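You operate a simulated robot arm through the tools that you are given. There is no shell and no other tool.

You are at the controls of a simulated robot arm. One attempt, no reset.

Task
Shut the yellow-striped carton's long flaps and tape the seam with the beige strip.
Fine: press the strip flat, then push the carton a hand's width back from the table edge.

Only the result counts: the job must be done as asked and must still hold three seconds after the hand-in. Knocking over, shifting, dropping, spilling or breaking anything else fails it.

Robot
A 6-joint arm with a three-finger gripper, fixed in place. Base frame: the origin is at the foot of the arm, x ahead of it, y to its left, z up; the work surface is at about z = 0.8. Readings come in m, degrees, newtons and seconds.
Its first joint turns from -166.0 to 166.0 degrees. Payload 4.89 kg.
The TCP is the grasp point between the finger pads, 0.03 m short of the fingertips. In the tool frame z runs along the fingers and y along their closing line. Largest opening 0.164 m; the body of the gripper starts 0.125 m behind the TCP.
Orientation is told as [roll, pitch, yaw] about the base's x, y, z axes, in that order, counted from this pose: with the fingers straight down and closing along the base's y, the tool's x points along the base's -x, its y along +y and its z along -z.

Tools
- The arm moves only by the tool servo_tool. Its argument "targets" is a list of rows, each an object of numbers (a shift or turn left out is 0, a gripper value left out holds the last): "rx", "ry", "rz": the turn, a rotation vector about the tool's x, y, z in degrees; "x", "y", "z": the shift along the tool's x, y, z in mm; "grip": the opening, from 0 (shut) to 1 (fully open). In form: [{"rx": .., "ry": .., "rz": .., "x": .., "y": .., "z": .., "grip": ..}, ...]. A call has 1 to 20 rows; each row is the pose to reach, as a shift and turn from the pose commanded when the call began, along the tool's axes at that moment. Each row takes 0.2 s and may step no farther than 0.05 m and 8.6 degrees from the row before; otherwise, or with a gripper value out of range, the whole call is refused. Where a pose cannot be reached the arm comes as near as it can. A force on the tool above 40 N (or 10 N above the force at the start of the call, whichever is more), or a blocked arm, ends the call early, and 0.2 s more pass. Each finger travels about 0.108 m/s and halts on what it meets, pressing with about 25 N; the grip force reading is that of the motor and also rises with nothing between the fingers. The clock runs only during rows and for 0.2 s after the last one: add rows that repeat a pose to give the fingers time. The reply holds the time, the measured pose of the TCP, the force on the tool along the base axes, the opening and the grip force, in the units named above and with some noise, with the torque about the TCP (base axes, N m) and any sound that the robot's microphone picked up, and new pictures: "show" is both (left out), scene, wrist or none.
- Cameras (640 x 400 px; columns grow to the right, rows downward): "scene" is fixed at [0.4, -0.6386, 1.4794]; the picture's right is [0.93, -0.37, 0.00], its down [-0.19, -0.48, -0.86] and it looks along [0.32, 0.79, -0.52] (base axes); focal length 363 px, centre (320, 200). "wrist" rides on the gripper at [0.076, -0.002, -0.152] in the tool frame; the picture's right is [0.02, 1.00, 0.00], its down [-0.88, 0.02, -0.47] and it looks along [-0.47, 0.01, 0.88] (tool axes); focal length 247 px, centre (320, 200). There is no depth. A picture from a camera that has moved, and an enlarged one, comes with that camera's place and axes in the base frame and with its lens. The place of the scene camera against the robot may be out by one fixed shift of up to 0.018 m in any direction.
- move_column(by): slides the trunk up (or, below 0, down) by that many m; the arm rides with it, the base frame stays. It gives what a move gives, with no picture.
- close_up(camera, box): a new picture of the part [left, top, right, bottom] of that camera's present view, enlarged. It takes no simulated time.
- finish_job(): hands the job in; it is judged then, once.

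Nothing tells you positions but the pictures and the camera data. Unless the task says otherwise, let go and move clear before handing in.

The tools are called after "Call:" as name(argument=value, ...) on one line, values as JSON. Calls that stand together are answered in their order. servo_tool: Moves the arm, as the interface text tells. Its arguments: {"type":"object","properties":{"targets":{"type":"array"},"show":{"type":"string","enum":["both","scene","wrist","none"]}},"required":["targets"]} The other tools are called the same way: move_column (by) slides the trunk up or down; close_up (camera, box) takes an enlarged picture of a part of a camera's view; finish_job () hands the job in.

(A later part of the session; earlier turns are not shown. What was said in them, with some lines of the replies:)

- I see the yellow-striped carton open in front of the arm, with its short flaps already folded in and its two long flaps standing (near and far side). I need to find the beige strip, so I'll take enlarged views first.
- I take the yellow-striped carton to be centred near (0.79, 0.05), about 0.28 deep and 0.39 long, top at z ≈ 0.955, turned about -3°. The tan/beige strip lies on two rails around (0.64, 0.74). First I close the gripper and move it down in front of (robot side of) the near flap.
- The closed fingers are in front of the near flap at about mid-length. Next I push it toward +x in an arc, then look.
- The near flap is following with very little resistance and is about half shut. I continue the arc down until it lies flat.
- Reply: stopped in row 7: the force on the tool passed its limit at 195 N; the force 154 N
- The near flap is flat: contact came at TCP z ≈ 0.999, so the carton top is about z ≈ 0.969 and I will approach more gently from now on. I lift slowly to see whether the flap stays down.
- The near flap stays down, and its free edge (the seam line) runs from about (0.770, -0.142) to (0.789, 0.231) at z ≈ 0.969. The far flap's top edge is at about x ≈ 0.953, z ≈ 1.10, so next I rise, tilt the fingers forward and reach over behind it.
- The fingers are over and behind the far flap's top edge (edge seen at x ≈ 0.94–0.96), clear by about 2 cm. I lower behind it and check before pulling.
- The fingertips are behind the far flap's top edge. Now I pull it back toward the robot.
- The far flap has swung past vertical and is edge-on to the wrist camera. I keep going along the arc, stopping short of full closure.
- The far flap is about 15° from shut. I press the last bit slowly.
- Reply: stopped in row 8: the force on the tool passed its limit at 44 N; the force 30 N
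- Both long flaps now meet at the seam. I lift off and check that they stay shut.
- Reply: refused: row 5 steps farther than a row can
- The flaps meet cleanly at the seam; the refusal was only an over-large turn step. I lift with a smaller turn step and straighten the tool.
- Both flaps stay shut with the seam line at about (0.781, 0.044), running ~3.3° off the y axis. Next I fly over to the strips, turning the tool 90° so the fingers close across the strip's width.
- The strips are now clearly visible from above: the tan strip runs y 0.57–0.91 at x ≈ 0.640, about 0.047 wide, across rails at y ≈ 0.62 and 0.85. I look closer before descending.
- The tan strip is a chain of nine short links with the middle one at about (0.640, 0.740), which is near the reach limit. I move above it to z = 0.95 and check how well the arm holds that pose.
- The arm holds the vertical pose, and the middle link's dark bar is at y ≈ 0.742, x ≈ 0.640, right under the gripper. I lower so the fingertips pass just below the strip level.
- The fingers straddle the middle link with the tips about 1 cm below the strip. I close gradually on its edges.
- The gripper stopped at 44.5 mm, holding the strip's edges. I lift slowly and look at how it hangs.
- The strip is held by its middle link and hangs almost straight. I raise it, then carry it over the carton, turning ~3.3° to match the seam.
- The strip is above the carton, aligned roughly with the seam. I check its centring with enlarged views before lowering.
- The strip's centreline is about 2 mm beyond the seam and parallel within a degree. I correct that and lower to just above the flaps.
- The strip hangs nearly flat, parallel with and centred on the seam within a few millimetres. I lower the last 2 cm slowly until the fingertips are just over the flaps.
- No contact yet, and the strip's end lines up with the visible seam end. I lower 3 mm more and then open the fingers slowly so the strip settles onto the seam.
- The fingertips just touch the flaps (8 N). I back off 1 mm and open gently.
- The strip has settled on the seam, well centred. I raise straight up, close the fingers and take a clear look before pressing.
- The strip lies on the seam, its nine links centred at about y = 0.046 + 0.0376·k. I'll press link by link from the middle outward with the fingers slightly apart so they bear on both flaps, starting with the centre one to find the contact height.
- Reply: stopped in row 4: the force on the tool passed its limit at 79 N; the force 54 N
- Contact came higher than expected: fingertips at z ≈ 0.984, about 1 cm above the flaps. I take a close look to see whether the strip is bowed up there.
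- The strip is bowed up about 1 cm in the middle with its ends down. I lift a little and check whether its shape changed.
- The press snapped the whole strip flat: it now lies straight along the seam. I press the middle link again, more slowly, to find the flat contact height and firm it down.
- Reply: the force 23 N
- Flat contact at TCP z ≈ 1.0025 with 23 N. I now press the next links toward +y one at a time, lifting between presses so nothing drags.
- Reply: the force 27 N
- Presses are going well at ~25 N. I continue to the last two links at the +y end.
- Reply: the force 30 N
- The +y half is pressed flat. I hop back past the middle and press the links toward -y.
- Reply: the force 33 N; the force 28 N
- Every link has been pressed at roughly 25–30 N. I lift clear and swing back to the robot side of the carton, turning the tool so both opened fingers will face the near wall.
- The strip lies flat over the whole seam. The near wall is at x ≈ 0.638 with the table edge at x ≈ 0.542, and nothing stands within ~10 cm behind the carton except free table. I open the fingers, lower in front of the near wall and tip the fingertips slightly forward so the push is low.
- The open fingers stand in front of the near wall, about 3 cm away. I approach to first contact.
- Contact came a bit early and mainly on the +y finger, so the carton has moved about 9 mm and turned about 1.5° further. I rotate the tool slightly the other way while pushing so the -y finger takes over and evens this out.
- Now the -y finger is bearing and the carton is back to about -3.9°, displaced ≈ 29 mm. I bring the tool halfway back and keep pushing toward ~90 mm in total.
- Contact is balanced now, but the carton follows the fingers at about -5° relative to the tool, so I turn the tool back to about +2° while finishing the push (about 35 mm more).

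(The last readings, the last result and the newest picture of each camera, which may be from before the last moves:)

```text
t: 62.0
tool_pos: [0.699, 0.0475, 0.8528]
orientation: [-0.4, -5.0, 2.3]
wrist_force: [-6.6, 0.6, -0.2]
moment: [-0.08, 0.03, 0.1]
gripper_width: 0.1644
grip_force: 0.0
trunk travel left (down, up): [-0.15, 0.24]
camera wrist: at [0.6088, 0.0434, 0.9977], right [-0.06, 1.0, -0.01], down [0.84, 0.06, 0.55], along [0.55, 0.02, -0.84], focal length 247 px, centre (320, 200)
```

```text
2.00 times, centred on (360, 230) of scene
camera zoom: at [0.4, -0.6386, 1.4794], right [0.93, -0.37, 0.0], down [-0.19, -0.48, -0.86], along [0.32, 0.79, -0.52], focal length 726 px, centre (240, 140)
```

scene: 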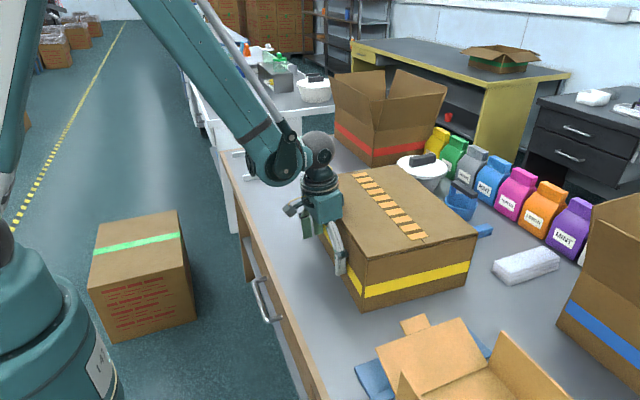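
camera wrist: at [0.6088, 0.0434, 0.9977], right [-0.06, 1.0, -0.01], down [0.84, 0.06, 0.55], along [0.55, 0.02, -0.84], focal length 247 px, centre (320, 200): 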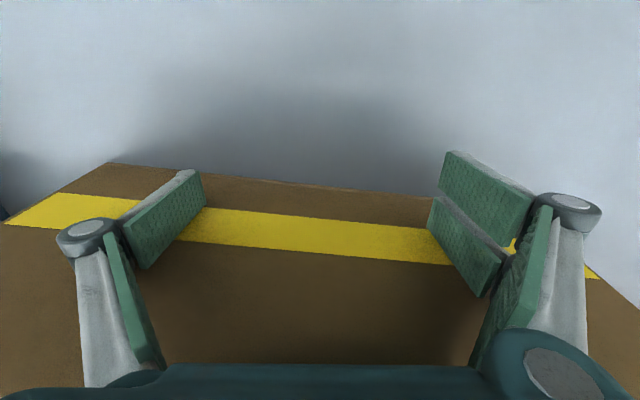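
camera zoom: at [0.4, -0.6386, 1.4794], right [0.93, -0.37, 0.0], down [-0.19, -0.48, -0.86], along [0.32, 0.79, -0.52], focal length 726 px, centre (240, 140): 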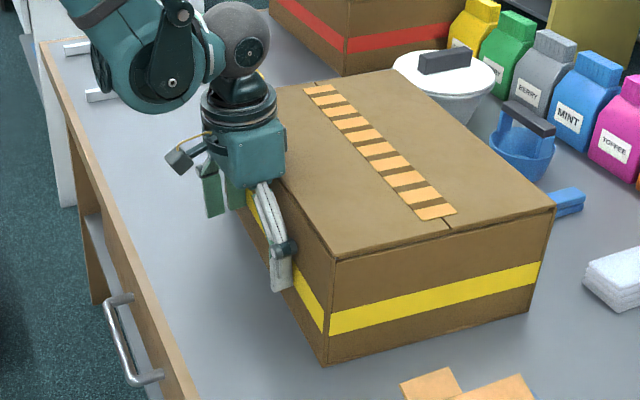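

The carton has moved about 85 mm with its angle back at about -3.4°. I push roughly 9 mm more and then back off.

Call:
servo_tool(targets=[{"x": -4, "z": 0.3}, {"x": -8, "z": 0.7}, {"x": -10, "z": 0.9}, {"x": -10, "z": 0.9}, {"x": 0, "z": 0}, {"x": 25, "z": -2.2}, {"x": 55, "z": -4.8}])

Call:
close_up(camera="scene", box=[240, 130, 480, 330])

```text
t: 63.5
tool_pos: [0.6424, 0.0453, 0.8497]
orientation: [-0.4, -4.7, 2.2]
wrist_force: [0.8, 0.1, -0.7]
moment: [-0.03, 0.16, 0.01]
gripper_width: 0.1641
grip_force: 0.1
trunk travel left (down, up): [-0.15, 0.24]
camera wrist: at [0.5529, 0.0406, 0.9963], right [-0.06, 1.0, -0.01], down [0.84, 0.06, 0.55], along [0.55, 0.02, -0.84], focal length 247 px, centre (320, 200)
```

scene: 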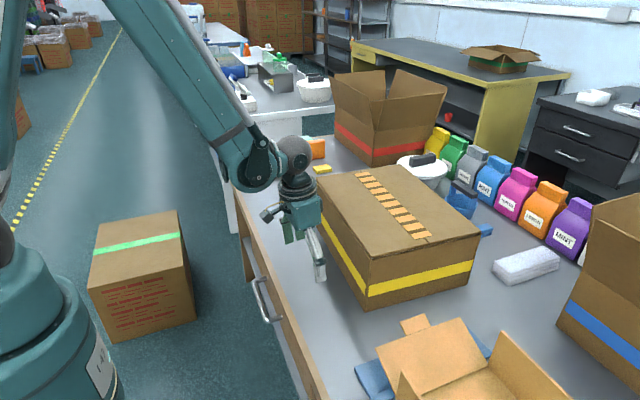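
wrist: 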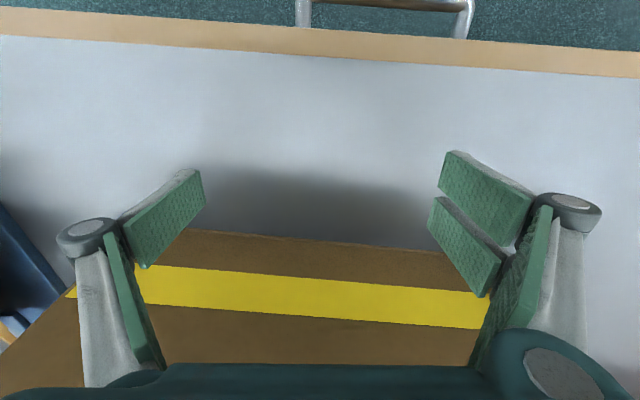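

```text
2.00 times, centred on (360, 230) of scene
camera zoom: at [0.4, -0.6386, 1.4794], right [0.93, -0.37, 0.0], down [-0.19, -0.48, -0.86], along [0.32, 0.79, -0.52], focal length 726 px, centre (240, 140)
```

zoom: 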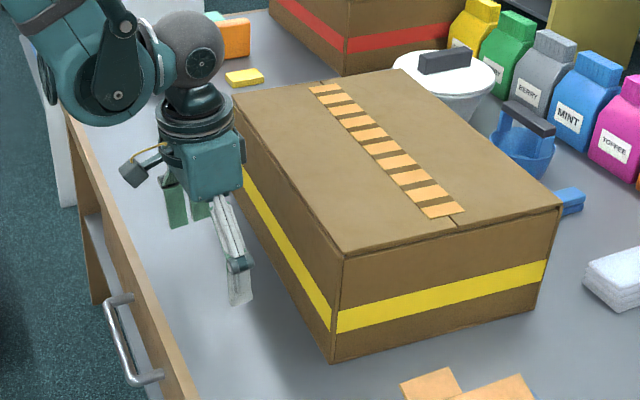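

The carton has moved about 95 mm and the strip is still flat on the seam. I raise the arm clear and do a final check of the scene.

Call:
servo_tool(targets=[{"x": -2, "z": -25}, {"x": -5, "z": -65, "ry": 1}, {"x": -9, "z": -110, "ry": 2}, {"x": -13, "z": -155, "ry": 3}, {"x": -16, "z": -200, "ry": 4}, {"x": -20, "z": -245, "ry": 4.7}, {"x": -24, "z": -290, "ry": 4.7}, {"x": -28, "z": -335, "ry": 4.7}, {"x": -32, "z": -380, "ry": 4.7}, {"x": -32, "z": -380, "ry": 4.7}])

Call:
close_up(camera="scene", box=[280, 140, 480, 320])

Call:
close_up(camera="wrist", box=[120, 50, 520, 350])

Call:
close_up(camera="scene", box=[215, 120, 345, 200])

```text
t: 65.8
tool_pos: [0.6382, 0.05, 1.235]
orientation: [-0.3, -0.2, 2.2]
wrist_force: [-0.6, 0.7, -0.5]
moment: [-0.03, -0.07, 0.02]
gripper_width: 0.1641
grip_force: 0.2
trunk travel left (down, up): [-0.15, 0.24]
camera wrist: at [0.5619, 0.0458, 1.387], right [-0.06, 1.0, -0.01], down [0.88, 0.06, 0.48], along [0.48, 0.02, -0.88], focal length 247 px, centre (320, 200)
```

scene: 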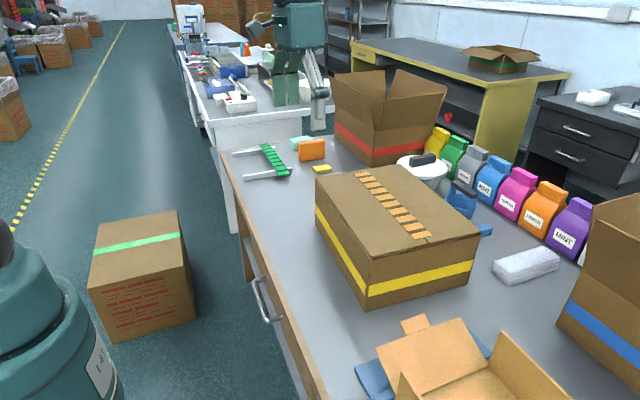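
wrist: 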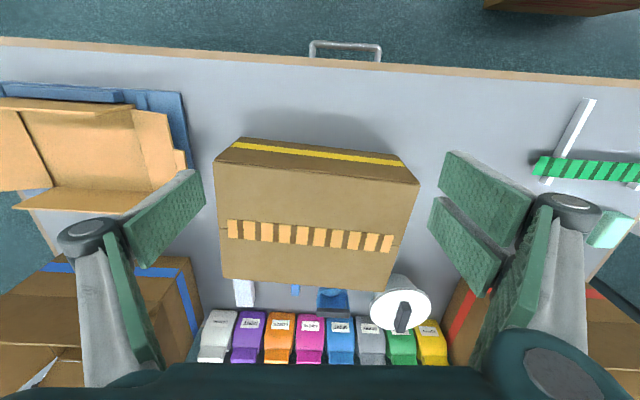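

```text
2.22 times, centred on (380, 230) of scene
camera zoom: at [0.4, -0.6386, 1.4794], right [0.93, -0.37, 0.0], down [-0.19, -0.48, -0.86], along [0.32, 0.79, -0.52], focal length 807 px, centre (187, 133)
```

zoom: 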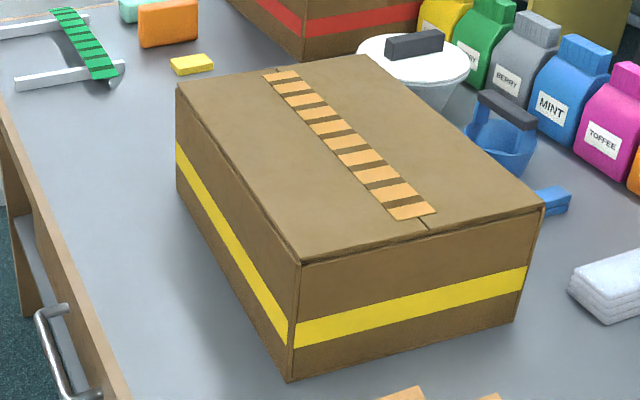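

```text
1.33 times, centred on (320, 200) of wrist
camera zoom: at [0.5619, 0.0458, 1.387], right [-0.06, 1.0, -0.01], down [0.88, 0.06, 0.48], along [0.48, 0.02, -0.88], focal length 329 px, centre (320, 200)
```

zoom: 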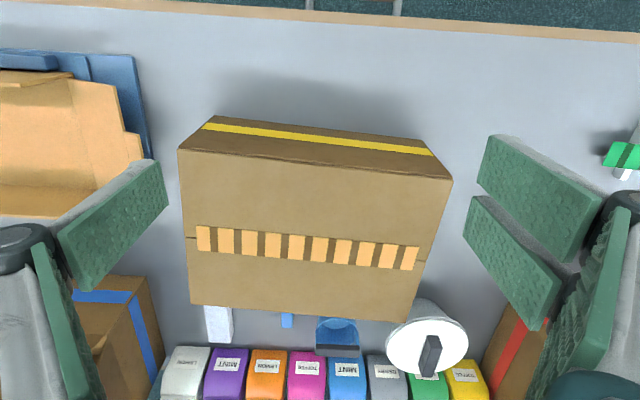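

```text
4.92 times, centred on (280, 160) of scene
camera zoom: at [0.4, -0.6386, 1.4794], right [0.93, -0.37, 0.0], down [-0.19, -0.48, -0.86], along [0.32, 0.79, -0.52], focal length 1788 px, centre (517, 397)
```

zoom: 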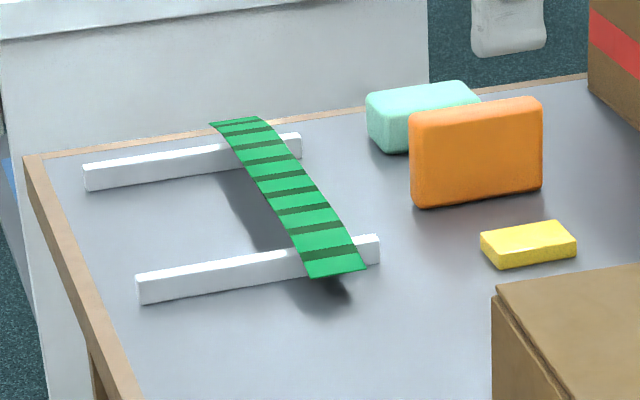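

The carton is shut, the beige strip lies flat along the seam, and the carton has been pushed back about 95 mm. The green strip, rails and other items look undisturbed, and the arm is clear, so I hand the job in.

Call:
finish_job()

```text
The job is handed in.
```

The carton is shut and taped, and I've handed the job in. I don't have the judge's result.

- **Flaps:** both long flaps are closed and stayed down after I let go. While closing the near flap I pressed too hard for a moment (a 195 N peak). I saw no damage in the pictures.
- **Strip:** the beige strip lies along the seam, centred to within a few millimetres. It bowed up about 1 cm when first laid down, then went flat when pressed. I pressed every link at roughly 25–30 N.
- **Push:** the carton moved back about 95 mm and kept roughly its original angle. It already stood about 97 mm from the table edge, so I took "a hand's width back" to mean moving it that far. It now stands about 190 mm from the edge. If you meant a gap of one hand's width, the carton is now too far back.
- **Everything else:** the green strip, its rails and the other items look undisturbed in the last pictures. The gripper is open and the arm is clear.
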